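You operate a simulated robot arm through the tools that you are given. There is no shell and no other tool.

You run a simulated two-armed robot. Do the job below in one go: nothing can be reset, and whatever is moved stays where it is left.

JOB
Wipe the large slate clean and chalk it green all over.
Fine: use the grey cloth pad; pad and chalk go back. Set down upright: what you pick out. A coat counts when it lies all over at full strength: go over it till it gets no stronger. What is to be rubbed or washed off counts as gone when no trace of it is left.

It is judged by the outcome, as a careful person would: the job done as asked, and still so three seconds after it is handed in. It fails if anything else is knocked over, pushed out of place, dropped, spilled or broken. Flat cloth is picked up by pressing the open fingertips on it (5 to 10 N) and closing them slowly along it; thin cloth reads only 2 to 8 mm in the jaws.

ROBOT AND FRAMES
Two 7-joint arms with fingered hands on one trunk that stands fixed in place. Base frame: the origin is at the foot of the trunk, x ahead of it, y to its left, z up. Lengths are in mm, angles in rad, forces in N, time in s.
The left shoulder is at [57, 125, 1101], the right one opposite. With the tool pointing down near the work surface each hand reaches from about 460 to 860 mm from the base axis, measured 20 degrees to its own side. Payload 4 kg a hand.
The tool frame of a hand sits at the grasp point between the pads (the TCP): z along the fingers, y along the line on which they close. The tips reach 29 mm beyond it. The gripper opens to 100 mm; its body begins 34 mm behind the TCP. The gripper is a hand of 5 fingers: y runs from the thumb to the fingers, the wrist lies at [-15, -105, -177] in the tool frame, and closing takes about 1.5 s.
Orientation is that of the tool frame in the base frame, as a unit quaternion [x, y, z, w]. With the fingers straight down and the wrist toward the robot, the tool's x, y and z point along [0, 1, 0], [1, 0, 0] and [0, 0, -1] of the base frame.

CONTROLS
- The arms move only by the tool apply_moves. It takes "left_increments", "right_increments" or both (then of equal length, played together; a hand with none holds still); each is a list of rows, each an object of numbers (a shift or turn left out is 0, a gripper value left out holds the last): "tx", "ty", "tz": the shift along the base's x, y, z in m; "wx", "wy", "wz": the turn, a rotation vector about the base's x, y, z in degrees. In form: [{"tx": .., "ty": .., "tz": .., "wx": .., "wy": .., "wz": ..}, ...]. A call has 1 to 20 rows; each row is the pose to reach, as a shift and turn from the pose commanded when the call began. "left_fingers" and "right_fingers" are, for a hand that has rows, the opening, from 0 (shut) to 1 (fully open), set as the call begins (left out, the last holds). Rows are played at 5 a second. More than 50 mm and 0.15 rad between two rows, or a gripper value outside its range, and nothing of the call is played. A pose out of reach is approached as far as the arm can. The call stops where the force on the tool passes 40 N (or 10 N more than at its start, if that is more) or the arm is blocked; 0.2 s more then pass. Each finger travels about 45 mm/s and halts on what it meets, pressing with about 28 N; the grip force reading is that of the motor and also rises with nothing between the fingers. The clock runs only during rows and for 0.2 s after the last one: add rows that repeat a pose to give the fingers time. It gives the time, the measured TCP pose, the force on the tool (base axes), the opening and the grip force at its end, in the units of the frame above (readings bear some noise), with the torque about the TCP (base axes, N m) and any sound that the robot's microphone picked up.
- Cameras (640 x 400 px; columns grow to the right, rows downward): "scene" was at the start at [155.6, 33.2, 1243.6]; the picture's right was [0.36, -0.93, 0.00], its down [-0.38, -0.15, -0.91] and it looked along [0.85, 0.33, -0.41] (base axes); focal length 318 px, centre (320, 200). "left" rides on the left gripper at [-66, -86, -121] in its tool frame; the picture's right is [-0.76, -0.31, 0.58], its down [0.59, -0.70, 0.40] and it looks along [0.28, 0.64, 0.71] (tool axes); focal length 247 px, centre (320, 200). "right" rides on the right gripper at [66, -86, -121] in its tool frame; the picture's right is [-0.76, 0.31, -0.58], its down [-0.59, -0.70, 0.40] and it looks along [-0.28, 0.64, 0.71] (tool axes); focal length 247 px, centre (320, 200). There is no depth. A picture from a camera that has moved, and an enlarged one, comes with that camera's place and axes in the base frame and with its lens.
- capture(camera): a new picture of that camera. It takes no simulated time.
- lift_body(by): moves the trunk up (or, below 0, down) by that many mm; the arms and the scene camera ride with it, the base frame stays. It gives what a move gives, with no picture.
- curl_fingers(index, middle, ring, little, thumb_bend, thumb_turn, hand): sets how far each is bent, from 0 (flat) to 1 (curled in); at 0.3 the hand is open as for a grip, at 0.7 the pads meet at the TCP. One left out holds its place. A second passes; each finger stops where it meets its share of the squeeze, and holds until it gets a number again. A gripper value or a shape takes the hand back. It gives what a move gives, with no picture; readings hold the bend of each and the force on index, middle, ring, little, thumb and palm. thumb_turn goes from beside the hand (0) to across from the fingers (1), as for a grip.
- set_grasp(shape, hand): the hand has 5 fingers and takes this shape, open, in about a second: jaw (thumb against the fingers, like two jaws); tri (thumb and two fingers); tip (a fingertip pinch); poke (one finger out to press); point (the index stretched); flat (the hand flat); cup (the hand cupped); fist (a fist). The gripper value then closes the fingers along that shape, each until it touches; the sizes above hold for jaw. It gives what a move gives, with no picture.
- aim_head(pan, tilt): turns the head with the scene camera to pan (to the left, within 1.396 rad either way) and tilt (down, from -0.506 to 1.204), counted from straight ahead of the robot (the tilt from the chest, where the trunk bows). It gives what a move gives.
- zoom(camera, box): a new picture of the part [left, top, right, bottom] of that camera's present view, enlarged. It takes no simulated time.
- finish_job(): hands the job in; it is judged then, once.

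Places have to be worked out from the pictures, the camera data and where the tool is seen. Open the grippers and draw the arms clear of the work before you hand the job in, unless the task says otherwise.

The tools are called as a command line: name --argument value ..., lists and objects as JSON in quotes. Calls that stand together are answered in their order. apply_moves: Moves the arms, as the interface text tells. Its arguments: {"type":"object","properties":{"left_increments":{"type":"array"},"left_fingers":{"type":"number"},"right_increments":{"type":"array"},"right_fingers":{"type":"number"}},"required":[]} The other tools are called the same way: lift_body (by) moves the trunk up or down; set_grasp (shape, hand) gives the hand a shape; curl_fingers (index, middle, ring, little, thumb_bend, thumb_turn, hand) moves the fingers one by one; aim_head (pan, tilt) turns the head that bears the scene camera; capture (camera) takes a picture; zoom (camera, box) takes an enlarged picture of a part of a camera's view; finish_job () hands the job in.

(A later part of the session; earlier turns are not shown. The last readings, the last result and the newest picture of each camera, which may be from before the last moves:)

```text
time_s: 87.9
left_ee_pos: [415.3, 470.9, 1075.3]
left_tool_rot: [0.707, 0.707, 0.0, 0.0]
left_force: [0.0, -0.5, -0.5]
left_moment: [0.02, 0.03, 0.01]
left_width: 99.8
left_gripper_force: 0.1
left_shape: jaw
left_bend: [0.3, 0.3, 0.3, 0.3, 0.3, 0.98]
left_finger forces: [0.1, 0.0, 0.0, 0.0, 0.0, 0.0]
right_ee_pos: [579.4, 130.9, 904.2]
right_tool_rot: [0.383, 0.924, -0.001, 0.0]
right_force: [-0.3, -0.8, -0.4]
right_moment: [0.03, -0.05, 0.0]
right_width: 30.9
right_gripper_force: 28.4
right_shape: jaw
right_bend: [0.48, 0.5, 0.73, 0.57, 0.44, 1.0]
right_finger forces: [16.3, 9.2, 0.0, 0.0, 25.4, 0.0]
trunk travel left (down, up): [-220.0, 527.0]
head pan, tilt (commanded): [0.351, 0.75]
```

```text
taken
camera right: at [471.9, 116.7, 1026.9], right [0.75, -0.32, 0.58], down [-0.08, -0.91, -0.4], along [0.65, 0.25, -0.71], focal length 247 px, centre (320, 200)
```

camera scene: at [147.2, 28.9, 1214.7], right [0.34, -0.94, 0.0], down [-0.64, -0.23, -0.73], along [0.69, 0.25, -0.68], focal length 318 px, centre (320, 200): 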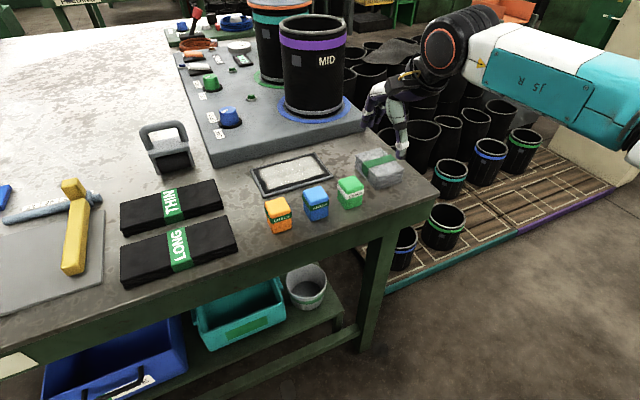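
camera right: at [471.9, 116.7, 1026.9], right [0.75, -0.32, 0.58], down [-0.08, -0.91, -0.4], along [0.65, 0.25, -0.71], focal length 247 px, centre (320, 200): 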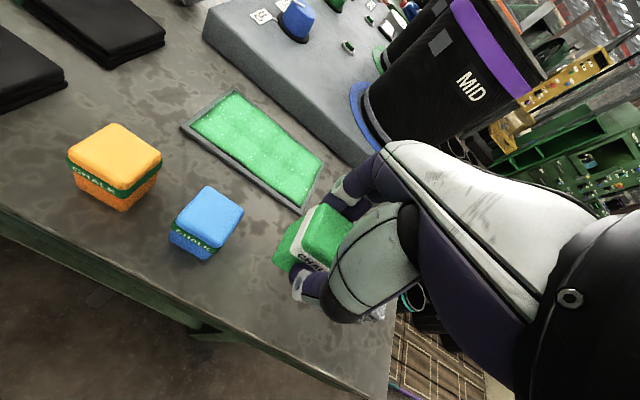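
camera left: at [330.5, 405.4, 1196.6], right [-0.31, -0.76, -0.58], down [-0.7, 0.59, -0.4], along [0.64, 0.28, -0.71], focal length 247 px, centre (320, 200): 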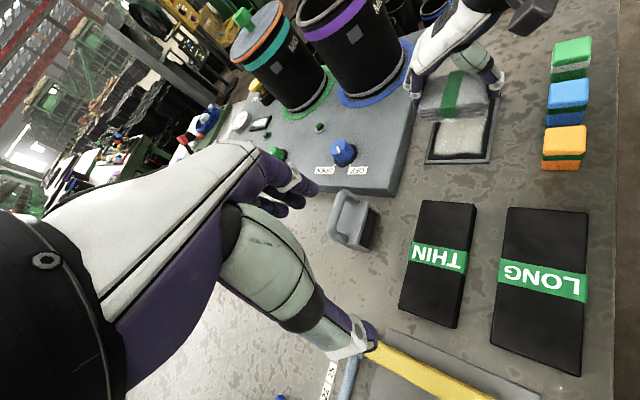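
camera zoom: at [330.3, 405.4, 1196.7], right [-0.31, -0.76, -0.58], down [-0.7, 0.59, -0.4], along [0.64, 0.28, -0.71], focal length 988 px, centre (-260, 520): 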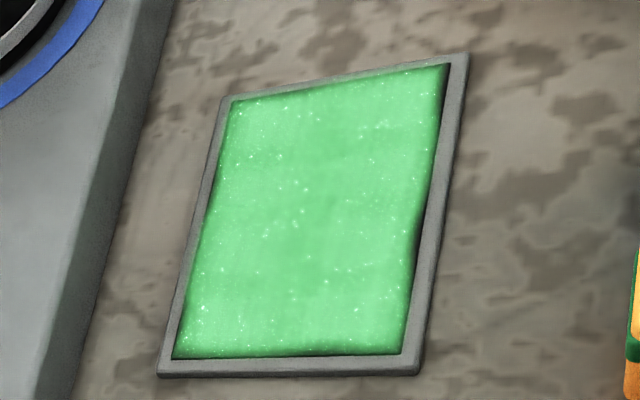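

Almost full; thin dark spots remain at the middle of the near edge and at the corners. I zoom in closer to map them.

zoom --camera "left" --box '[455, 80, 500, 130]'

zoom --camera "left" --box '[440, 120, 500, 170]'

zoom --camera "scene" --box '[285, 118, 335, 164]'

zoom --camera "scene" --box '[235, 130, 290, 174]'

```text
8.00 times, centred on (478, 105) of left
camera zoom: at [330.3, 405.4, 1196.7], right [-0.31, -0.76, -0.58], down [-0.7, 0.59, -0.4], along [0.64, 0.28, -0.71], focal length 1976 px, centre (-940, 960)
```

zoom: 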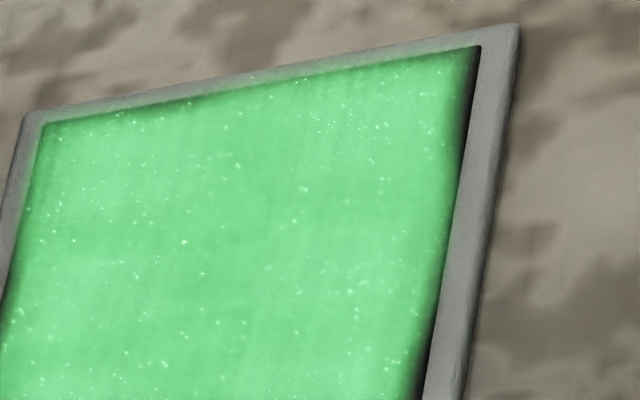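

```text
8.00 times, centred on (470, 145) of left
camera zoom: at [330.3, 405.4, 1196.7], right [-0.31, -0.76, -0.58], down [-0.7, 0.59, -0.4], along [0.64, 0.28, -0.71], focal length 1976 px, centre (-880, 640)
```

zoom: 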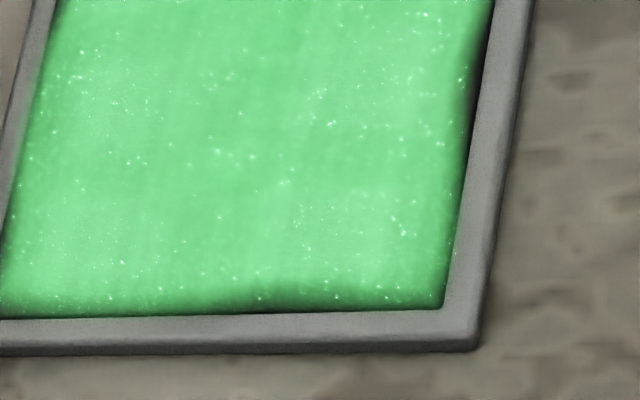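

```text
8.70 times, centred on (310, 141) of scene
camera zoom: at [172.9, 28.8, 1132.1], right [0.34, -0.94, 0.0], down [-0.64, -0.23, -0.73], along [0.69, 0.25, -0.68], focal length 2762 px, centre (407, 713)
```

zoom: 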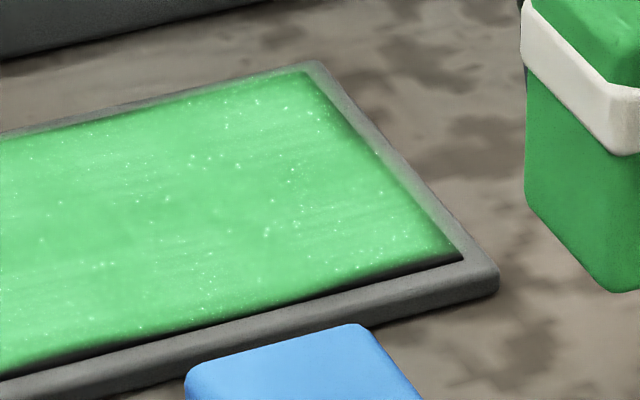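

```text
9.09 times, centred on (262, 152) of scene
camera zoom: at [172.9, 28.8, 1132.1], right [0.34, -0.94, 0.0], down [-0.64, -0.23, -0.73], along [0.69, 0.25, -0.68], focal length 2888 px, centre (843, 636)
```

zoom: 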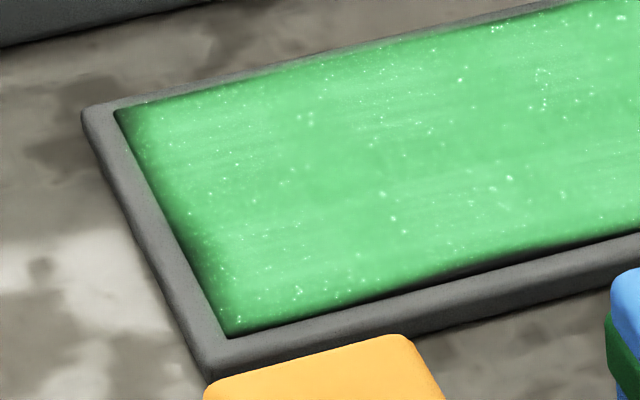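

Dark slivers remain along the near edge (middle to right end), the left end middle, and slightly along the other rims. I return to the near edge at v -27 with firm pressure.

apply_moves --right_increments '[{"tx": 0.014, "ty": 0.02}, {"tx": 0.028, "ty": 0.04}, {"tx": 0.042, "ty": 0.06}, {"tx": 0.056, "ty": 0.08}, {"tx": 0.056, "ty": 0.08, "tz": -0.03}, {"tx": 0.056, "ty": 0.08, "tz": -0.05}, {"tx": 0.056, "ty": 0.08, "tz": -0.055}, {"tx": 0.0475, "ty": 0.0885, "tz": -0.055}, {"tx": 0.039, "ty": 0.097, "tz": -0.055}, {"tx": 0.0305, "ty": 0.1055, "tz": -0.055}, {"tx": 0.022, "ty": 0.114, "tz": -0.055}, {"tx": 0.0135, "ty": 0.1225, "tz": -0.055}, {"tx": 0.005, "ty": 0.131, "tz": -0.055}, {"tx": -0.0035, "ty": 0.1395, "tz": -0.055}, {"tx": -0.0056, "ty": 0.1374, "tz": -0.055}, {"tx": 0.0029, "ty": 0.1289, "tz": -0.055}, {"tx": 0.0114, "ty": 0.1204, "tz": -0.055}, {"tx": 0.0199, "ty": 0.1119, "tz": -0.055}, {"tx": 0.0284, "ty": 0.1034, "tz": -0.055}, {"tx": 0.0369, "ty": 0.0949, "tz": -0.055}]'

zoom --camera "left" --box '[420, 70, 510, 170]'

zoom --camera "scene" --box '[230, 100, 350, 180]'

```text
time_s: 92.1
left_ee_pos: [414.3, 471.8, 1076.9]
left_tool_rot: [0.707, 0.707, 0.0, 0.001]
left_force: [-0.1, 0.2, -0.2]
left_moment: [0.02, 0.01, -0.01]
left_width: 100.1
left_gripper_force: 0.0
left_shape: jaw
left_bend: [0.3, 0.3, 0.3, 0.3, 0.3, 0.98]
left_finger forces: [0.0, 0.0, 0.0, 0.1, 0.1, 0.0]
right_ee_pos: [614.7, 222.9, 850.8]
right_tool_rot: [0.383, 0.924, 0.001, 0.0]
right_force: [-4.3, 5.6, 18.1]
right_moment: [0.23, -0.01, 0.07]
right_width: 32.1
right_gripper_force: 28.0
right_shape: jaw
right_bend: [0.49, 0.5, 0.73, 0.57, 0.44, 1.0]
right_finger forces: [17.5, 9.5, 0.0, 0.1, 26.8, 0.1]
trunk travel left (down, up): [-220.0, 527.0]
head pan, tilt (commanded): [0.351, 0.75]
```

```text
4.00 times, centred on (465, 120) of left
camera zoom: at [328.2, 405.3, 1197.5], right [-0.31, -0.76, -0.58], down [-0.7, 0.59, -0.4], along [0.64, 0.28, -0.71], focal length 988 px, centre (-260, 520)
```

zoom: 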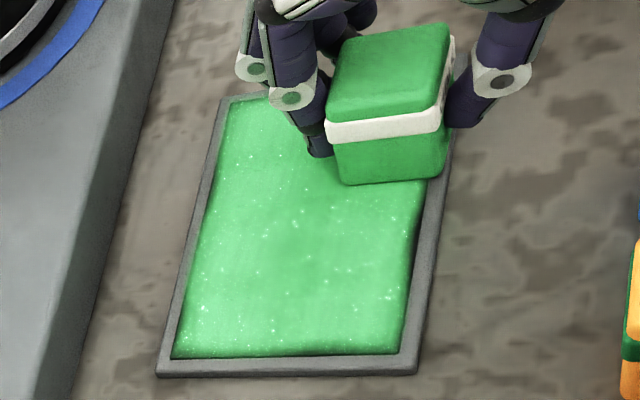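

```text
5.00 times, centred on (290, 140) of scene
camera zoom: at [170.9, 28.8, 1132.6], right [0.34, -0.94, 0.0], down [-0.64, -0.23, -0.73], along [0.69, 0.25, -0.68], focal length 1588 px, centre (470, 500)
```

zoom: 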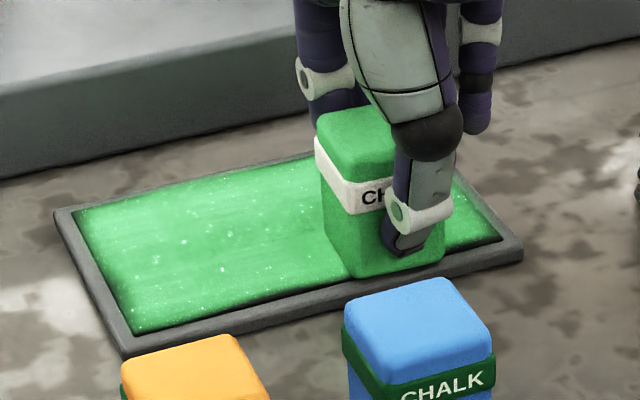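

The near edge is filling in well when I overlap the frame slightly. I continue along the right end, then the far edge, to the left end.

apply_moves --right_increments '[{"tx": 0.0099, "ty": -0.0071}, {"tx": 0.0191, "ty": -0.0148}, {"tx": 0.0247, "ty": -0.0134}, {"tx": 0.0332, "ty": -0.0049}, {"tx": 0.0417, "ty": 0.0035}, {"tx": 0.0502, "ty": 0.012}, {"tx": 0.0587, "ty": 0.0205}, {"tx": 0.0608, "ty": 0.0226}, {"tx": 0.0523, "ty": 0.0311}, {"tx": 0.0438, "ty": 0.0396}, {"tx": 0.0354, "ty": 0.0481}, {"tx": 0.0269, "ty": 0.0566}, {"tx": 0.0184, "ty": 0.0651}, {"tx": 0.0099, "ty": 0.0735}, {"tx": 0.0014, "ty": 0.082}, {"tx": -0.0071, "ty": 0.0905}, {"tx": -0.0148, "ty": 0.0983}, {"tx": -0.0205, "ty": 0.0997}, {"tx": -0.029, "ty": 0.0912}, {"tx": -0.0375, "ty": 0.0827}]'

zoom --camera "left" --box '[420, 70, 510, 170]'

zoom --camera "scene" --box '[230, 100, 350, 180]'

```text
time_s: 96.3
left_ee_pos: [416.4, 471.2, 1075.6]
left_tool_rot: [0.707, 0.707, 0.001, 0.0]
left_force: [0.2, 0.1, -0.6]
left_moment: [0.0, 0.0, 0.0]
left_width: 100.1
left_gripper_force: 0.2
left_shape: jaw
left_bend: [0.3, 0.3, 0.3, 0.3, 0.3, 0.98]
left_finger forces: [0.0, 0.1, 0.0, 0.1, 0.0, 0.0]
right_ee_pos: [579.8, 305.8, 849.8]
right_tool_rot: [0.383, 0.924, 0.001, 0.0]
right_force: [2.5, 3.4, 12.8]
right_moment: [0.16, -0.22, 0.03]
right_width: 31.6
right_gripper_force: 27.5
right_shape: jaw
right_bend: [0.49, 0.5, 0.73, 0.57, 0.44, 1.0]
right_finger forces: [18.6, 11.0, 0.0, 0.0, 24.9, 0.0]
trunk travel left (down, up): [-220.0, 527.0]
head pan, tilt (commanded): [0.351, 0.75]
```

```text
4.00 times, centred on (465, 120) of left
camera zoom: at [329.6, 405.1, 1197.1], right [-0.31, -0.76, -0.58], down [-0.7, 0.59, -0.4], along [0.64, 0.28, -0.71], focal length 988 px, centre (-260, 520)
```

zoom: 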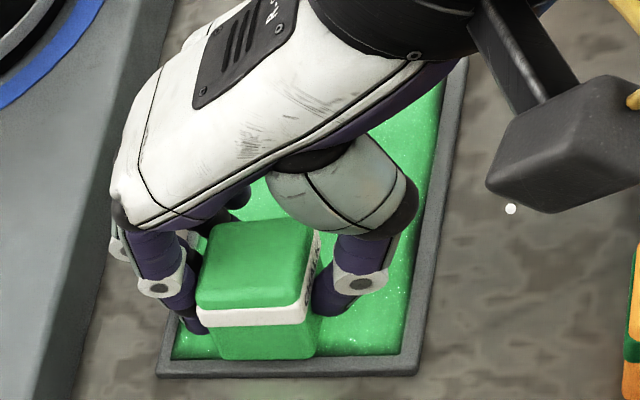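

```text
5.00 times, centred on (290, 140) of scene
camera zoom: at [172.2, 28.6, 1132.3], right [0.34, -0.94, 0.0], down [-0.64, -0.23, -0.73], along [0.69, 0.25, -0.68], focal length 1588 px, centre (470, 500)
```

zoom: 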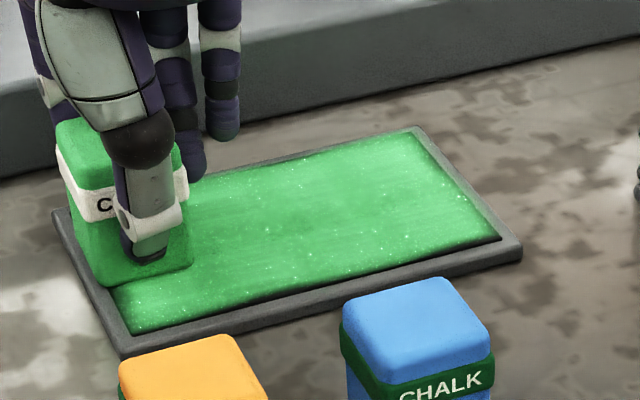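

I go over the left end up and down, then along the near edge again toward the right corner.

apply_moves --right_increments '[{"tx": -0.0099, "ty": -0.0071}, {"tx": -0.0184, "ty": -0.0156}, {"tx": -0.0233, "ty": -0.0205}, {"tx": -0.0141, "ty": -0.0113}, {"tx": -0.0057, "ty": -0.0028}, {"tx": 0.0028, "ty": 0.0057}, {"tx": 0.0113, "ty": 0.0141}, {"tx": 0.017, "ty": 0.0198}, {"tx": 0.0071, "ty": 0.0099}, {"tx": -0.0014, "ty": 0.0014}, {"tx": -0.0113, "ty": -0.0085}, {"tx": -0.0212, "ty": -0.0184}, {"tx": -0.017, "ty": -0.0283}, {"tx": -0.0085, "ty": -0.0368}, {"tx": 0.0, "ty": -0.0453}, {"tx": 0.0085, "ty": -0.0537}, {"tx": 0.017, "ty": -0.0622}, {"tx": 0.0255, "ty": -0.0707}, {"tx": 0.0339, "ty": -0.0792}, {"tx": 0.0424, "ty": -0.0877}]'

zoom --camera "left" --box '[420, 70, 510, 170]'

zoom --camera "scene" --box '[230, 100, 350, 180]'

```text
time_s: 100.5
left_ee_pos: [415.6, 471.5, 1073.9]
left_tool_rot: [0.707, 0.707, 0.0, 0.0]
left_force: [0.3, -0.4, 0.1]
left_moment: [-0.01, 0.0, 0.02]
left_width: 99.9
left_gripper_force: 0.0
left_shape: jaw
left_bend: [0.3, 0.3, 0.3, 0.3, 0.3, 0.98]
left_finger forces: [0.0, 0.0, 0.0, 0.0, 0.1, 0.0]
right_ee_pos: [622.1, 219.0, 849.6]
right_tool_rot: [0.383, 0.924, -0.001, 0.0]
right_force: [-1.0, 0.1, 3.7]
right_moment: [0.08, -0.05, 0.06]
right_width: 31.6
right_gripper_force: 27.9
right_shape: jaw
right_bend: [0.49, 0.51, 0.73, 0.57, 0.44, 1.0]
right_finger forces: [16.5, 9.2, 0.0, 0.0, 26.0, 0.0]
trunk travel left (down, up): [-220.0, 527.0]
head pan, tilt (commanded): [0.351, 0.75]
```

```text
4.00 times, centred on (465, 120) of left
camera zoom: at [330.0, 405.3, 1196.8], right [-0.31, -0.76, -0.58], down [-0.7, 0.59, -0.4], along [0.64, 0.28, -0.71], focal length 988 px, centre (-260, 520)
```

zoom: 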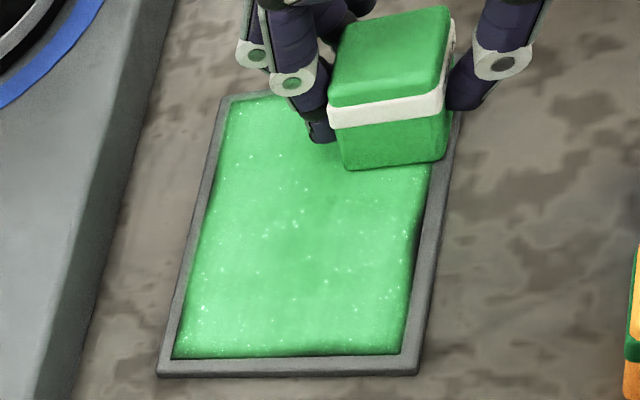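

```text
5.00 times, centred on (290, 140) of scene
camera zoom: at [172.5, 28.8, 1132.1], right [0.34, -0.94, 0.0], down [-0.64, -0.23, -0.73], along [0.69, 0.25, -0.68], focal length 1588 px, centre (470, 500)
```

zoom: 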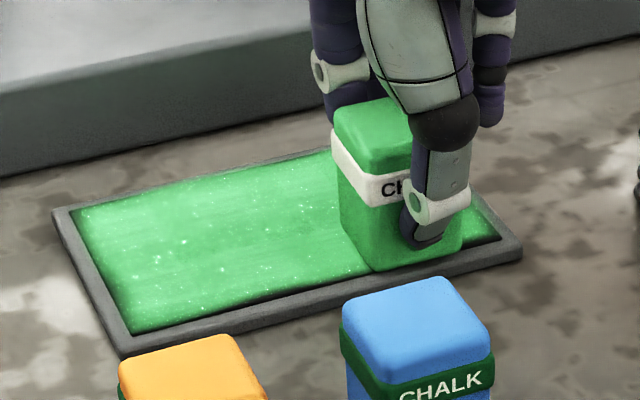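

A small dark spot remains at the near edge around u -16, and pressure dropped to about 4 N. I press 1 mm more, finish the right corner and rub that spot back and forth.

apply_moves --right_increments '[{"tx": 0.0106, "ty": -0.0035, "tz": -0.001}, {"tx": 0.017, "ty": -0.0099, "tz": -0.001}, {"tx": 0.0219, "ty": -0.0049, "tz": -0.001}, {"tx": 0.0163, "ty": -0.0106, "tz": -0.001}, {"tx": 0.0113, "ty": -0.0028, "tz": -0.001}, {"tx": 0.0028, "ty": 0.0057, "tz": -0.001}, {"tx": -0.0057, "ty": 0.0141, "tz": -0.001}, {"tx": -0.0141, "ty": 0.0226, "tz": -0.001}, {"tx": -0.0226, "ty": 0.0311, "tz": -0.001}, {"tx": -0.0297, "ty": 0.0382, "tz": -0.001}, {"tx": -0.0368, "ty": 0.0453, "tz": -0.001}, {"tx": -0.0283, "ty": 0.0396, "tz": -0.001}, {"tx": -0.0212, "ty": 0.0325, "tz": -0.001}, {"tx": -0.0304, "ty": 0.0375, "tz": -0.001}, {"tx": -0.0375, "ty": 0.0445, "tz": -0.001}, {"tx": -0.0318, "ty": 0.0361, "tz": -0.001}, {"tx": -0.0247, "ty": 0.029, "tz": -0.001}, {"tx": -0.029, "ty": 0.0389, "tz": -0.001}, {"tx": -0.0361, "ty": 0.046, "tz": -0.001}]'

zoom --camera "left" --box '[420, 70, 510, 170]'

zoom --camera "scene" --box '[230, 100, 350, 180]'

```text
time_s: 104.5
left_ee_pos: [414.8, 471.4, 1075.3]
left_tool_rot: [0.708, 0.707, 0.0, 0.0]
left_force: [0.6, 0.9, -0.6]
left_moment: [0.0, -0.02, 0.01]
left_width: 100.1
left_gripper_force: 0.0
left_shape: jaw
left_bend: [0.3, 0.3, 0.3, 0.3, 0.3, 0.98]
left_finger forces: [0.1, 0.0, 0.0, 0.1, 0.0, 0.0]
right_ee_pos: [586.7, 263.1, 849.7]
right_tool_rot: [0.384, 0.924, 0.001, -0.001]
right_force: [2.8, -3.7, 10.5]
right_moment: [-0.02, -0.13, -0.03]
right_width: 31.4
right_gripper_force: 28.0
right_shape: jaw
right_bend: [0.49, 0.51, 0.73, 0.57, 0.43, 1.0]
right_finger forces: [16.9, 10.3, 0.1, 0.1, 27.0, 0.1]
trunk travel left (down, up): [-220.0, 527.0]
head pan, tilt (commanded): [0.351, 0.75]
```

```text
4.00 times, centred on (465, 120) of left
camera zoom: at [329.8, 404.8, 1197.2], right [-0.31, -0.76, -0.58], down [-0.7, 0.59, -0.4], along [0.64, 0.28, -0.71], focal length 988 px, centre (-260, 520)
```

zoom: 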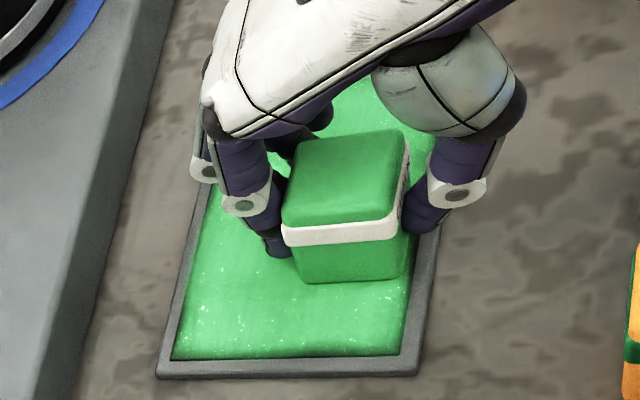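

```text
5.00 times, centred on (290, 140) of scene
camera zoom: at [172.4, 28.3, 1132.3], right [0.34, -0.94, 0.0], down [-0.64, -0.23, -0.73], along [0.69, 0.25, -0.68], focal length 1588 px, centre (470, 500)
```

zoom: 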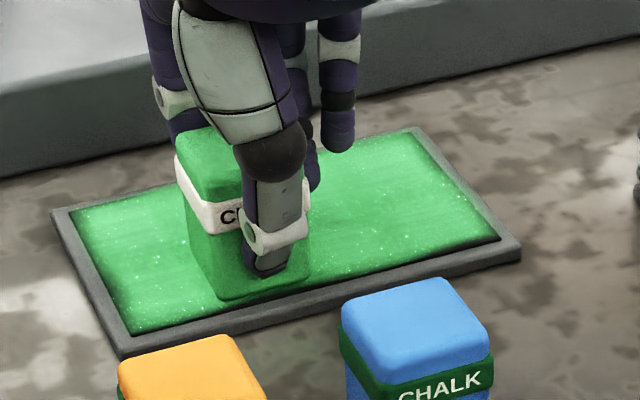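

The edge now looks filled. I run further full lanes over the whole area so the coat reaches full strength everywhere.

apply_moves --right_increments '[{"tx": -0.0112, "ty": 0.0122}, {"tx": -0.0225, "ty": 0.0235}, {"tx": -0.0126, "ty": 0.0334}, {"tx": 0.0008, "ty": 0.0228}, {"tx": 0.0129, "ty": 0.0107}, {"tx": 0.0249, "ty": -0.0013}, {"tx": 0.0369, "ty": -0.0133}, {"tx": 0.0489, "ty": -0.0253}, {"tx": 0.061, "ty": -0.0373}, {"tx": 0.0737, "ty": -0.0274}, {"tx": 0.0617, "ty": -0.0154}, {"tx": 0.0496, "ty": -0.0034}, {"tx": 0.0376, "ty": 0.0086}, {"tx": 0.0256, "ty": 0.0206}, {"tx": 0.0136, "ty": 0.0327}, {"tx": 0.0016, "ty": 0.0447}, {"tx": 0.0122, "ty": 0.0553}, {"tx": 0.0235, "ty": 0.044}, {"tx": 0.0355, "ty": 0.032}, {"tx": 0.0475, "ty": 0.0199}]'

zoom --camera "left" --box '[420, 70, 510, 170]'

zoom --camera "scene" --box '[230, 100, 350, 180]'

```text
time_s: 108.7
left_ee_pos: [415.4, 471.2, 1075.5]
left_tool_rot: [0.707, 0.707, 0.0, 0.0]
left_force: [0.1, 0.2, 0.6]
left_moment: [0.01, 0.01, 0.01]
left_width: 100.0
left_gripper_force: 0.1
left_shape: jaw
left_bend: [0.3, 0.3, 0.3, 0.3, 0.3, 0.98]
left_finger forces: [0.0, 0.0, 0.0, 0.0, 0.0, 0.1]
right_ee_pos: [636.3, 282.9, 849.3]
right_tool_rot: [0.382, 0.924, 0.001, 0.0]
right_force: [-1.7, 0.6, 6.9]
right_moment: [0.07, 0.04, 0.02]
right_width: 31.8
right_gripper_force: 27.7
right_shape: jaw
right_bend: [0.49, 0.51, 0.73, 0.57, 0.43, 1.0]
right_finger forces: [17.2, 9.1, 0.0, 0.1, 26.7, 0.1]
trunk travel left (down, up): [-220.0, 527.0]
head pan, tilt (commanded): [0.351, 0.75]
```

```text
4.00 times, centred on (465, 120) of left
camera zoom: at [329.5, 405.2, 1196.9], right [-0.31, -0.76, -0.58], down [-0.7, 0.59, -0.4], along [0.64, 0.28, -0.71], focal length 988 px, centre (-260, 520)
```

zoom: 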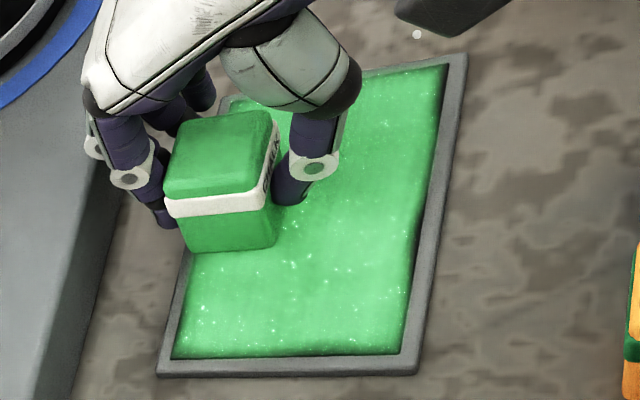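

```text
5.00 times, centred on (290, 140) of scene
camera zoom: at [172.1, 28.7, 1132.2], right [0.34, -0.94, 0.0], down [-0.64, -0.23, -0.73], along [0.69, 0.25, -0.68], focal length 1588 px, centre (470, 500)
```

zoom: 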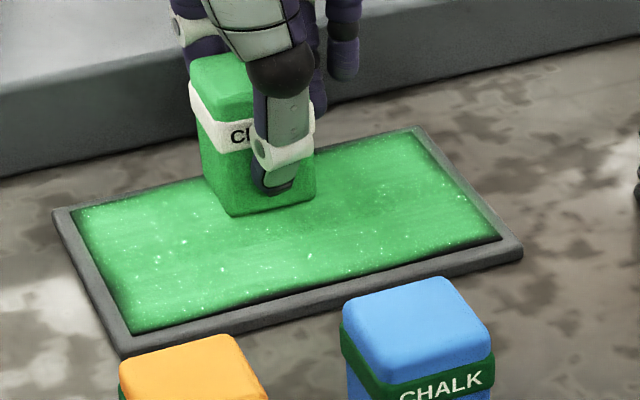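

I finish the far lane and right end, then back along the far edge to the left end, with slightly more pressure.

apply_moves --right_increments '[{"tx": 0.0121, "ty": -0.0111, "tz": -0.0005}, {"tx": 0.0241, "ty": -0.0231, "tz": -0.0005}, {"tx": 0.0361, "ty": -0.0351, "tz": -0.0005}, {"tx": 0.0269, "ty": -0.0472, "tz": -0.0005}, {"tx": 0.0163, "ty": -0.0578, "tz": -0.0005}, {"tx": 0.0064, "ty": -0.0677, "tz": -0.0005}, {"tx": 0.0001, "ty": -0.074, "tz": -0.0005}, {"tx": 0.01, "ty": -0.0641, "tz": -0.0005}, {"tx": 0.0213, "ty": -0.0556, "tz": -0.0005}, {"tx": 0.0312, "ty": -0.0457, "tz": -0.0005}, {"tx": 0.039, "ty": -0.038, "tz": -0.0005}, {"tx": 0.0284, "ty": -0.0259, "tz": -0.0005}, {"tx": 0.0163, "ty": -0.0139, "tz": -0.0005}, {"tx": 0.0043, "ty": -0.0019, "tz": -0.0005}, {"tx": -0.0077, "ty": 0.0101, "tz": -0.0005}, {"tx": -0.0197, "ty": 0.0221, "tz": -0.0005}, {"tx": -0.0317, "ty": 0.0342, "tz": -0.0005}, {"tx": -0.0381, "ty": 0.0405, "tz": -0.0005}, {"tx": -0.0487, "ty": 0.0313, "tz": -0.0005}, {"tx": -0.0586, "ty": 0.0214, "tz": -0.0005}]'

zoom --camera "scene" --box '[230, 100, 350, 180]'

```text
time_s: 112.9
left_ee_pos: [414.8, 470.2, 1076.0]
left_tool_rot: [0.707, 0.707, 0.0, 0.0]
left_force: [-0.1, 0.0, 0.5]
left_moment: [0.01, 0.03, 0.0]
left_width: 99.8
left_gripper_force: 0.1
left_shape: jaw
left_bend: [0.3, 0.3, 0.3, 0.3, 0.3, 0.98]
left_finger forces: [0.1, 0.0, 0.0, 0.0, 0.0, 0.1]
right_ee_pos: [573.9, 303.9, 849.3]
right_tool_rot: [0.383, 0.924, 0.001, -0.001]
right_force: [5.3, 5.6, 18.2]
right_moment: [0.23, -0.25, 0.01]
right_width: 31.9
right_gripper_force: 28.1
right_shape: jaw
right_bend: [0.48, 0.5, 0.73, 0.57, 0.74, 1.0]
right_finger forces: [19.3, 12.1, 0.0, 0.0, 24.8, 0.0]
trunk travel left (down, up): [-220.0, 527.0]
head pan, tilt (commanded): [0.351, 0.75]
```

```text
5.00 times, centred on (290, 140) of scene
camera zoom: at [171.9, 28.5, 1132.4], right [0.34, -0.94, 0.0], down [-0.64, -0.23, -0.73], along [0.69, 0.25, -0.68], focal length 1588 px, centre (470, 500)
```

zoom: 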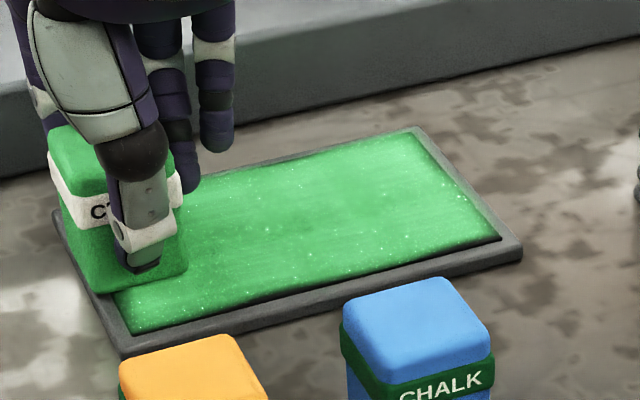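

Coat looks full; thumb bend reading changed (0.74), so I check the grip visually before continuing.

zoom --camera "left" --box '[410, 70, 510, 170]'

capture --camera "right"

```text
4.00 times, centred on (460, 120) of left
camera zoom: at [329.2, 405.0, 1197.2], right [-0.31, -0.76, -0.58], down [-0.7, 0.59, -0.4], along [0.64, 0.28, -0.71], focal length 988 px, centre (-240, 520)
```

zoom: 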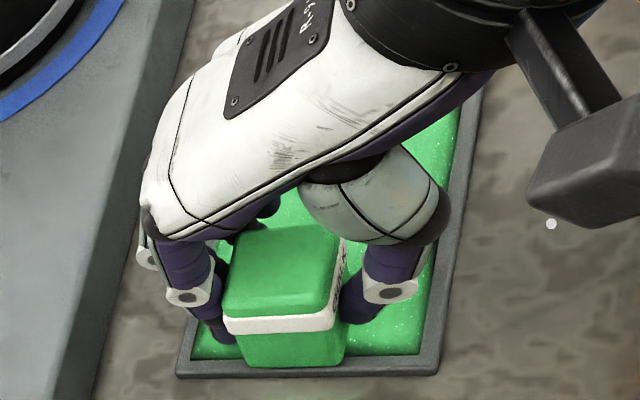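

```text
taken
camera right: at [467.0, 290.9, 970.5], right [0.75, -0.32, 0.58], down [-0.08, -0.91, -0.4], along [0.65, 0.26, -0.71], focal length 247 px, centre (320, 200)
```

right: 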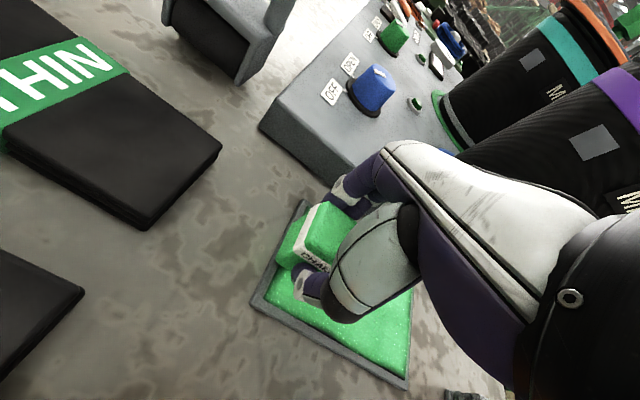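

Grip is still sound. I continue down the left end and along the near edge, there and back.

apply_moves --right_increments '[{"tx": -0.005, "ty": -0.0105}, {"tx": -0.0125, "ty": -0.02}, {"tx": -0.0054, "ty": -0.0272}, {"tx": 0.0045, "ty": -0.0371}, {"tx": 0.0144, "ty": -0.047}, {"tx": 0.0243, "ty": -0.0569}, {"tx": 0.0342, "ty": -0.0668}, {"tx": 0.0441, "ty": -0.0767}, {"tx": 0.054, "ty": -0.0866}, {"tx": 0.0624, "ty": -0.0951}, {"tx": 0.0681, "ty": -0.0894}, {"tx": 0.0582, "ty": -0.0795}, {"tx": 0.0483, "ty": -0.0696}, {"tx": 0.0384, "ty": -0.0597}, {"tx": 0.0285, "ty": -0.0498}, {"tx": 0.0186, "ty": -0.0399}, {"tx": 0.0087, "ty": -0.03}, {"tx": 0.0299, "ty": -0.0258}]'

apply_moves --right_increments '[{"tz": 0.02}, {"tz": 0.05}, {"tx": -0.005, "ty": -0.04, "tz": 0.057}, {"tx": -0.01, "ty": -0.08, "tz": 0.057}, {"tx": -0.012, "ty": -0.11, "tz": 0.057}, {"tx": -0.012, "ty": -0.125, "tz": 0.057}, {"tx": -0.012, "ty": -0.125, "tz": 0.057}]'

zoom --camera "scene" --box '[230, 100, 350, 180]'

zoom --camera "left" --box '[420, 70, 510, 170]'

capture --camera "right"

```text
time_s: 116.7
left_ee_pos: [414.2, 471.8, 1075.4]
left_tool_rot: [0.706, 0.708, 0.0, 0.0]
left_force: [-0.4, -0.5, -0.2]
left_moment: [0.0, 0.01, 0.0]
left_width: 99.8
left_gripper_force: 0.1
left_shape: jaw
left_bend: [0.3, 0.3, 0.3, 0.3, 0.3, 0.98]
left_finger forces: [0.0, 0.0, 0.0, 0.0, 0.0, 0.1]
right_ee_pos: [601.7, 279.5, 847.8]
right_tool_rot: [0.381, 0.924, 0.001, -0.001]
right_force: [-3.1, 1.9, 9.1]
right_moment: [0.13, 0.01, 0.02]
right_width: 31.9
right_gripper_force: 27.7
right_shape: jaw
right_bend: [0.49, 0.51, 0.73, 0.57, 0.43, 1.0]
right_finger forces: [16.9, 9.3, 0.0, 0.0, 27.4, 0.0]
trunk travel left (down, up): [-220.0, 527.0]
head pan, tilt (commanded): [0.351, 0.75]
```

```text
time_s: 118.3
left_ee_pos: [415.8, 471.2, 1074.6]
left_tool_rot: [0.707, 0.707, 0.0, 0.0]
left_force: [-0.3, -0.3, -0.2]
left_moment: [-0.02, 0.02, -0.01]
left_width: 99.8
left_gripper_force: 0.0
left_shape: jaw
left_bend: [0.3, 0.3, 0.3, 0.3, 0.3, 0.98]
left_finger forces: [0.0, 0.0, 0.1, 0.0, 0.1, 0.0]
right_ee_pos: [593.0, 152.1, 907.4]
right_tool_rot: [0.383, 0.924, -0.001, 0.0]
right_force: [-0.3, -0.1, -1.0]
right_moment: [-0.01, -0.02, -0.02]
right_width: 31.6
right_gripper_force: 28.0
right_shape: jaw
right_bend: [0.49, 0.51, 0.73, 0.57, 0.43, 1.0]
right_finger forces: [16.7, 8.8, 0.0, 0.0, 25.4, 0.1]
trunk travel left (down, up): [-220.0, 527.0]
head pan, tilt (commanded): [0.351, 0.75]
```

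```text
5.00 times, centred on (290, 140) of scene
camera zoom: at [172.9, 28.9, 1132.1], right [0.34, -0.94, 0.0], down [-0.64, -0.23, -0.73], along [0.69, 0.25, -0.68], focal length 1588 px, centre (470, 500)
```

zoom: 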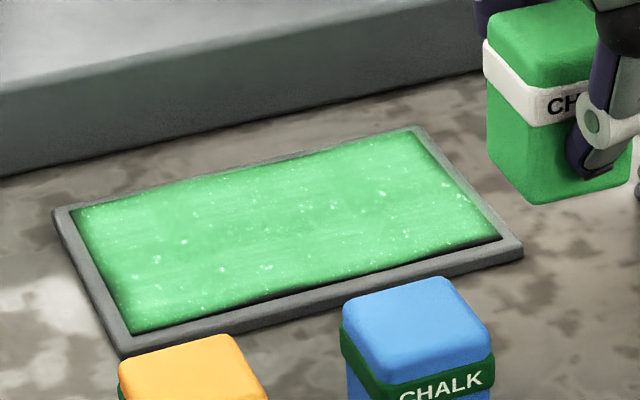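

```text
4.00 times, centred on (465, 120) of left
camera zoom: at [330.3, 405.5, 1196.6], right [-0.31, -0.76, -0.58], down [-0.7, 0.59, -0.4], along [0.64, 0.28, -0.71], focal length 988 px, centre (-260, 520)
```

zoom: 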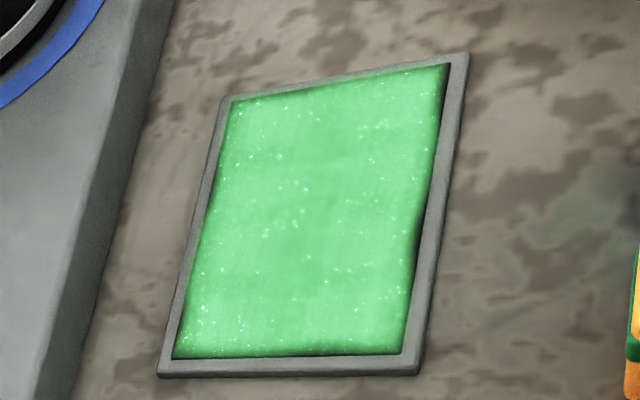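

```text
taken
camera right: at [487.1, 139.0, 1029.8], right [0.75, -0.32, 0.58], down [-0.08, -0.91, -0.4], along [0.65, 0.25, -0.71], focal length 247 px, centre (320, 200)
```

right: 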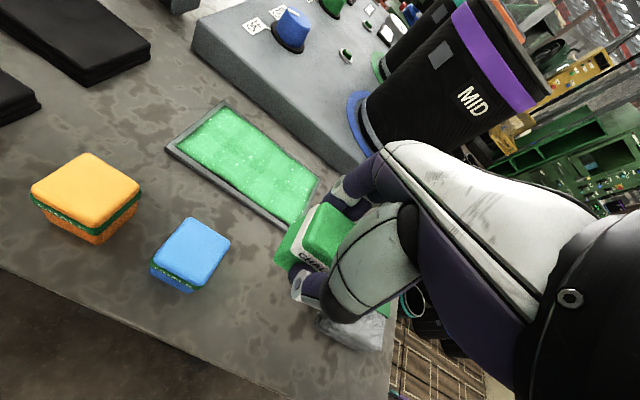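

The picture matches the one from 30 s ago, so the coat seems saturated; I compare the same edge close-ups as before to be sure.

zoom --camera "left" --box '[455, 80, 500, 130]'

zoom --camera "left" --box '[440, 120, 500, 170]'

zoom --camera "scene" --box '[285, 118, 335, 164]'

zoom --camera "scene" --box '[235, 130, 290, 174]'

```text
8.00 times, centred on (478, 105) of left
camera zoom: at [330.3, 405.5, 1196.6], right [-0.31, -0.76, -0.58], down [-0.7, 0.59, -0.4], along [0.64, 0.28, -0.71], focal length 1976 px, centre (-940, 960)
```

zoom: 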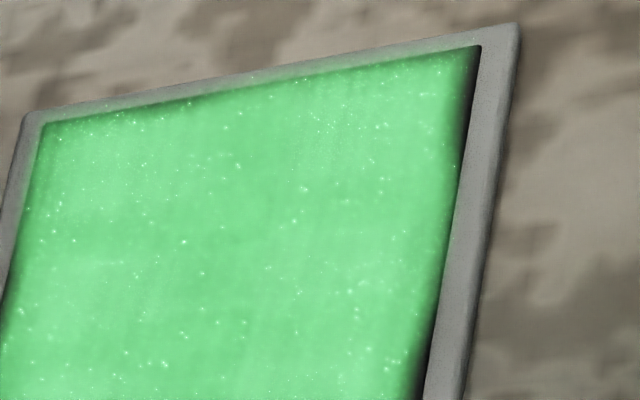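

```text
8.00 times, centred on (470, 145) of left
camera zoom: at [330.3, 405.5, 1196.6], right [-0.31, -0.76, -0.58], down [-0.7, 0.59, -0.4], along [0.64, 0.28, -0.71], focal length 1976 px, centre (-880, 640)
```

zoom: 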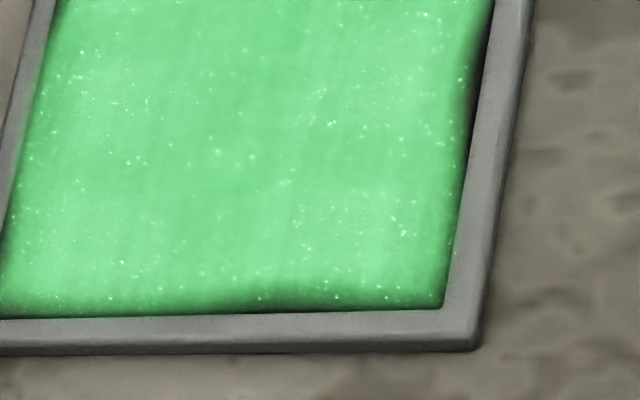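

```text
8.70 times, centred on (310, 141) of scene
camera zoom: at [172.9, 28.9, 1132.1], right [0.34, -0.94, 0.0], down [-0.64, -0.23, -0.73], along [0.69, 0.25, -0.68], focal length 2762 px, centre (407, 713)
```

zoom: 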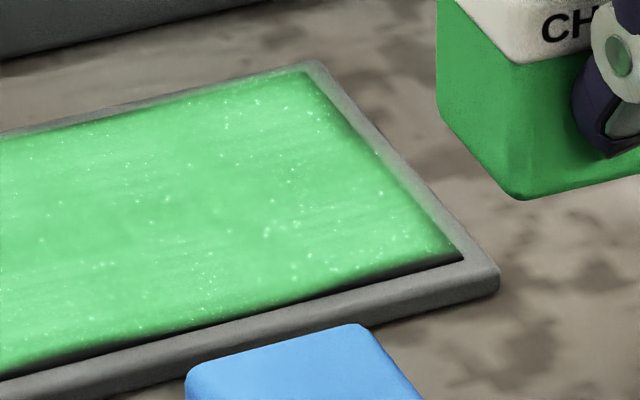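

```text
9.09 times, centred on (262, 152) of scene
camera zoom: at [172.9, 28.9, 1132.1], right [0.34, -0.94, 0.0], down [-0.64, -0.23, -0.73], along [0.69, 0.25, -0.68], focal length 2888 px, centre (843, 636)
```

zoom: 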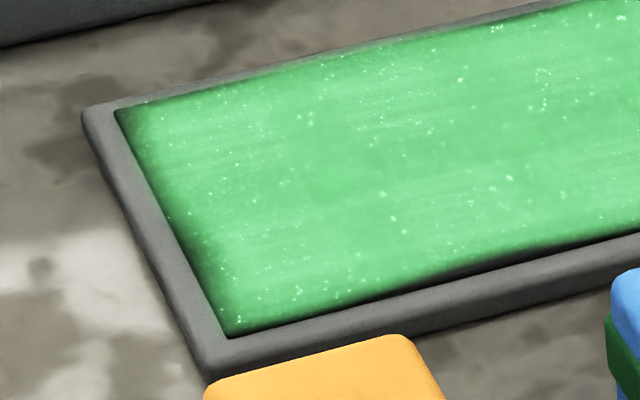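

Identical to the earlier close-ups — the coat gets no stronger, so it is at full strength. Now I check how the chalk sits in the grip before returning it.

zoom --camera "scene" --box '[290, 70, 390, 160]'

zoom --camera "left" --box '[470, 0, 610, 100]'

zoom --camera "right" --box '[240, 180, 380, 330]'

```text
4.44 times, centred on (340, 115) of scene
camera zoom: at [172.9, 28.9, 1132.1], right [0.34, -0.94, 0.0], down [-0.64, -0.23, -0.73], along [0.69, 0.25, -0.68], focal length 1412 px, centre (231, 578)
```

zoom: 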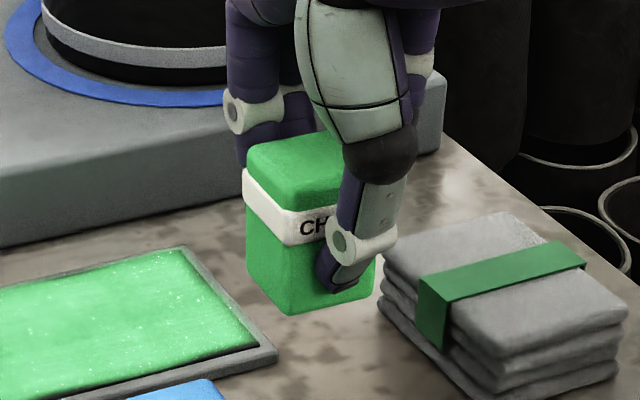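

```text
4.00 times, centred on (540, 50) of left
camera zoom: at [330.3, 405.5, 1196.6], right [-0.31, -0.76, -0.58], down [-0.7, 0.59, -0.4], along [0.64, 0.28, -0.71], focal length 988 px, centre (-560, 800)
```

zoom: 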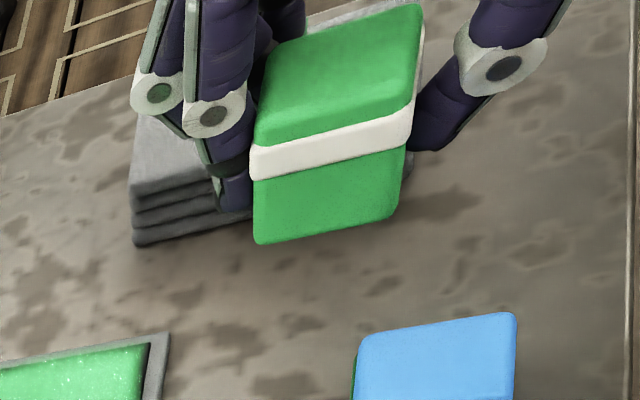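

```text
2.67 times, centred on (310, 255) of right
camera zoom: at [487.1, 139.0, 1029.8], right [0.75, -0.32, 0.58], down [-0.08, -0.91, -0.4], along [0.65, 0.25, -0.71], focal length 659 px, centre (347, 53)
```

zoom: 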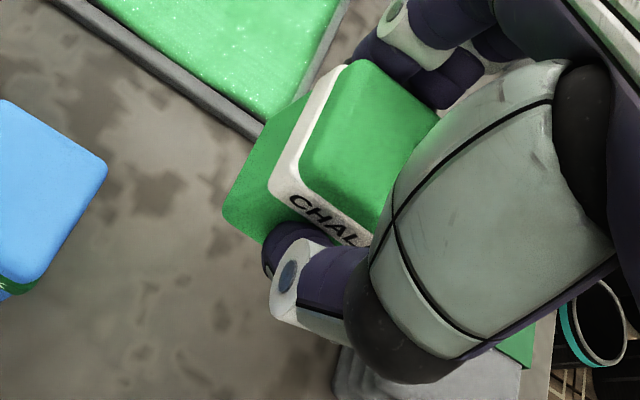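

The chalk may be tilted a few degrees in the grip; I zoom in to measure it.

zoom --camera "scene" --box '[335, 95, 385, 145]'

zoom --camera "left" --box '[525, 0, 585, 70]'

```text
8.00 times, centred on (360, 120) of scene
camera zoom: at [172.9, 28.9, 1132.1], right [0.34, -0.94, 0.0], down [-0.64, -0.23, -0.73], along [0.69, 0.25, -0.68], focal length 2541 px, centre (0, 840)
```

zoom: 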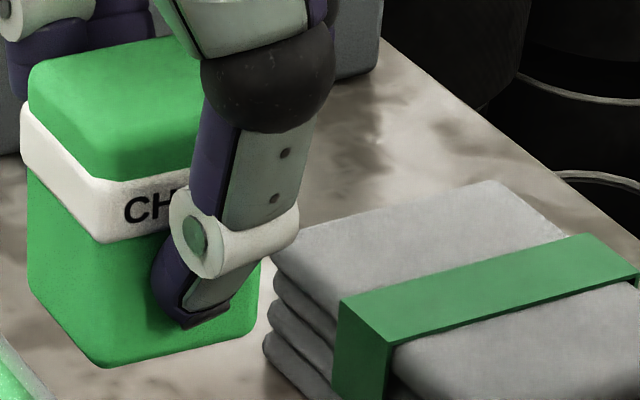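

```text
5.71 times, centred on (555, 35) of left
camera zoom: at [330.3, 405.5, 1196.6], right [-0.31, -0.76, -0.58], down [-0.7, 0.59, -0.4], along [0.64, 0.28, -0.71], focal length 1411 px, centre (-1023, 1143)
```

zoom: 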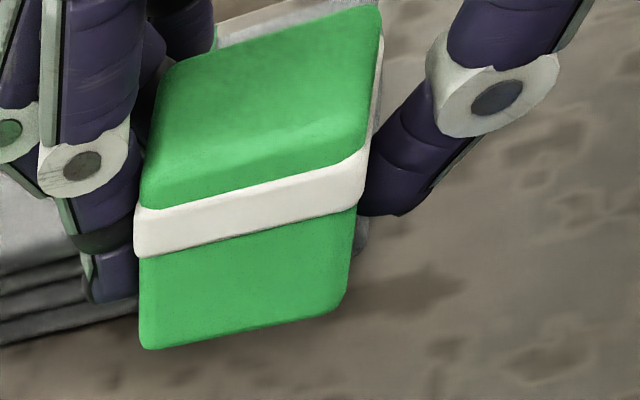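

The chalk is upright within ~3° and centred on the grip. I bring it over its old place (TCP about 577, 126) and lower to just above the table.

apply_moves --right_increments '[{"tx": -0.008, "ty": -0.0135}, {"tx": -0.016, "ty": -0.0265}, {"tx": -0.016, "ty": -0.0265, "tz": -0.02}, {"tx": -0.016, "ty": -0.0265, "tz": -0.04}, {"tx": -0.016, "ty": -0.0265, "tz": -0.055}, {"tx": -0.016, "ty": -0.0265, "tz": -0.06}, {"tx": -0.016, "ty": -0.0265, "tz": -0.06}]'

zoom --camera "scene" --box '[320, 130, 400, 190]'

zoom --camera "left" --box '[480, 0, 640, 120]'

```text
time_s: 119.9
left_ee_pos: [416.5, 471.9, 1075.8]
left_tool_rot: [0.707, 0.707, 0.0, 0.0]
left_force: [-0.2, 0.4, 0.5]
left_moment: [0.03, 0.0, 0.01]
left_width: 99.8
left_gripper_force: 0.0
left_shape: jaw
left_bend: [0.3, 0.3, 0.3, 0.3, 0.3, 0.98]
left_finger forces: [0.1, 0.0, 0.0, 0.0, 0.0, 0.1]
right_ee_pos: [577.9, 127.8, 846.1]
right_tool_rot: [0.382, 0.924, -0.001, 0.0]
right_force: [0.6, 0.5, -1.5]
right_moment: [0.05, 0.01, -0.02]
right_width: 31.2
right_gripper_force: 28.5
right_shape: jaw
right_bend: [0.49, 0.51, 0.73, 0.57, 0.43, 1.0]
right_finger forces: [16.5, 8.8, 0.1, 0.0, 25.2, 0.0]
trunk travel left (down, up): [-220.0, 527.0]
head pan, tilt (commanded): [0.351, 0.75]
```

```text
6.67 times, centred on (360, 160) of scene
camera zoom: at [172.9, 28.8, 1132.1], right [0.34, -0.94, 0.0], down [-0.64, -0.23, -0.73], along [0.69, 0.25, -0.68], focal length 2118 px, centre (53, 467)
```

zoom: 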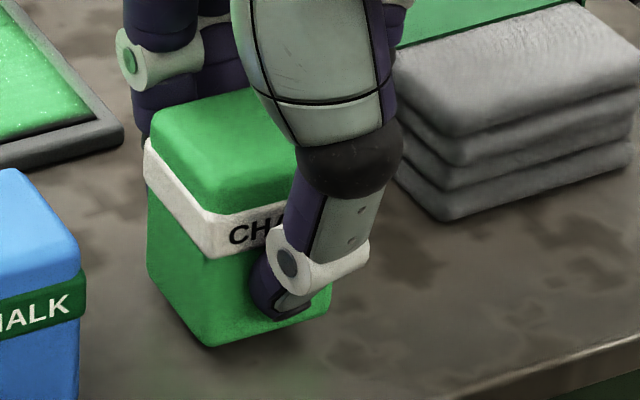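

```text
3.33 times, centred on (560, 60) of left
camera zoom: at [330.3, 405.4, 1196.7], right [-0.31, -0.76, -0.58], down [-0.7, 0.59, -0.4], along [0.64, 0.28, -0.71], focal length 823 px, centre (-480, 667)
```

zoom: 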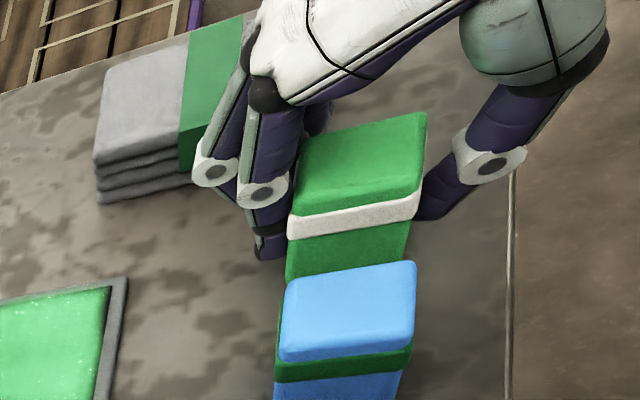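

Position matches the original within a couple of mm. I lower in small steps to contact.

apply_moves --right_increments '[{"tx": 0.001, "ty": -0.001, "tz": -0.001}, {"tx": 0.001, "ty": -0.001, "tz": -0.002}, {"tx": 0.001, "ty": -0.001, "tz": -0.003}, {"tx": 0.001, "ty": -0.001, "tz": -0.004}, {"tx": 0.001, "ty": -0.001, "tz": -0.004}]'

```text
time_s: 121.1
left_ee_pos: [416.3, 470.8, 1074.9]
left_tool_rot: [0.707, 0.707, 0.0, -0.001]
left_force: [-0.6, -0.3, 0.3]
left_moment: [0.03, 0.01, -0.01]
left_width: 100.1
left_gripper_force: 0.0
left_shape: jaw
left_bend: [0.3, 0.3, 0.3, 0.3, 0.3, 0.98]
left_finger forces: [0.1, 0.0, 0.1, 0.0, 0.0, 0.0]
right_ee_pos: [577.9, 127.5, 839.8]
right_tool_rot: [0.383, 0.924, 0.0, 0.0]
right_force: [0.4, 0.4, -0.1]
right_moment: [0.01, 0.02, 0.01]
right_width: 31.3
right_gripper_force: 28.4
right_shape: jaw
right_bend: [0.49, 0.51, 0.73, 0.57, 0.43, 1.0]
right_finger forces: [16.5, 8.9, 0.0, 0.0, 25.3, 0.0]
trunk travel left (down, up): [-220.0, 527.0]
head pan, tilt (commanded): [0.351, 0.75]
```

No contact yet at z 839.8; a few more mm.

apply_moves --right_increments '[{"tz": -0.001}, {"tz": -0.002}, {"tz": -0.003}, {"tz": -0.003}]'

zoom --camera "scene" --box '[320, 130, 400, 190]'

```text
time_s: 122.1
left_ee_pos: [414.5, 470.1, 1077.1]
left_tool_rot: [0.707, 0.707, 0.0, -0.001]
left_force: [-0.4, 0.4, -0.2]
left_moment: [-0.01, 0.01, 0.0]
left_width: 99.7
left_gripper_force: 0.1
left_shape: jaw
left_bend: [0.3, 0.3, 0.3, 0.3, 0.3, 0.98]
left_finger forces: [0.0, 0.0, 0.0, 0.0, 0.0, 0.0]
right_ee_pos: [578.5, 128.0, 839.9]
right_tool_rot: [0.383, 0.924, 0.002, 0.0]
right_force: [0.1, -0.2, 14.5]
right_moment: [0.03, -0.07, -0.02]
right_width: 31.7
right_gripper_force: 28.1
right_shape: jaw
right_bend: [0.49, 0.51, 0.73, 0.57, 0.43, 1.0]
right_finger forces: [17.1, 9.4, 0.0, 0.0, 26.9, 0.0]
trunk travel left (down, up): [-220.0, 527.0]
head pan, tilt (commanded): [0.351, 0.75]
```

```text
6.67 times, centred on (360, 160) of scene
camera zoom: at [171.8, 28.5, 1132.5], right [0.34, -0.94, 0.0], down [-0.64, -0.23, -0.73], along [0.69, 0.25, -0.68], focal length 2118 px, centre (53, 467)
```

zoom: 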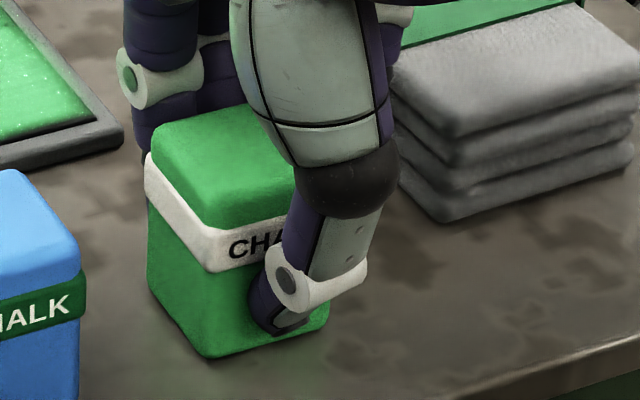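

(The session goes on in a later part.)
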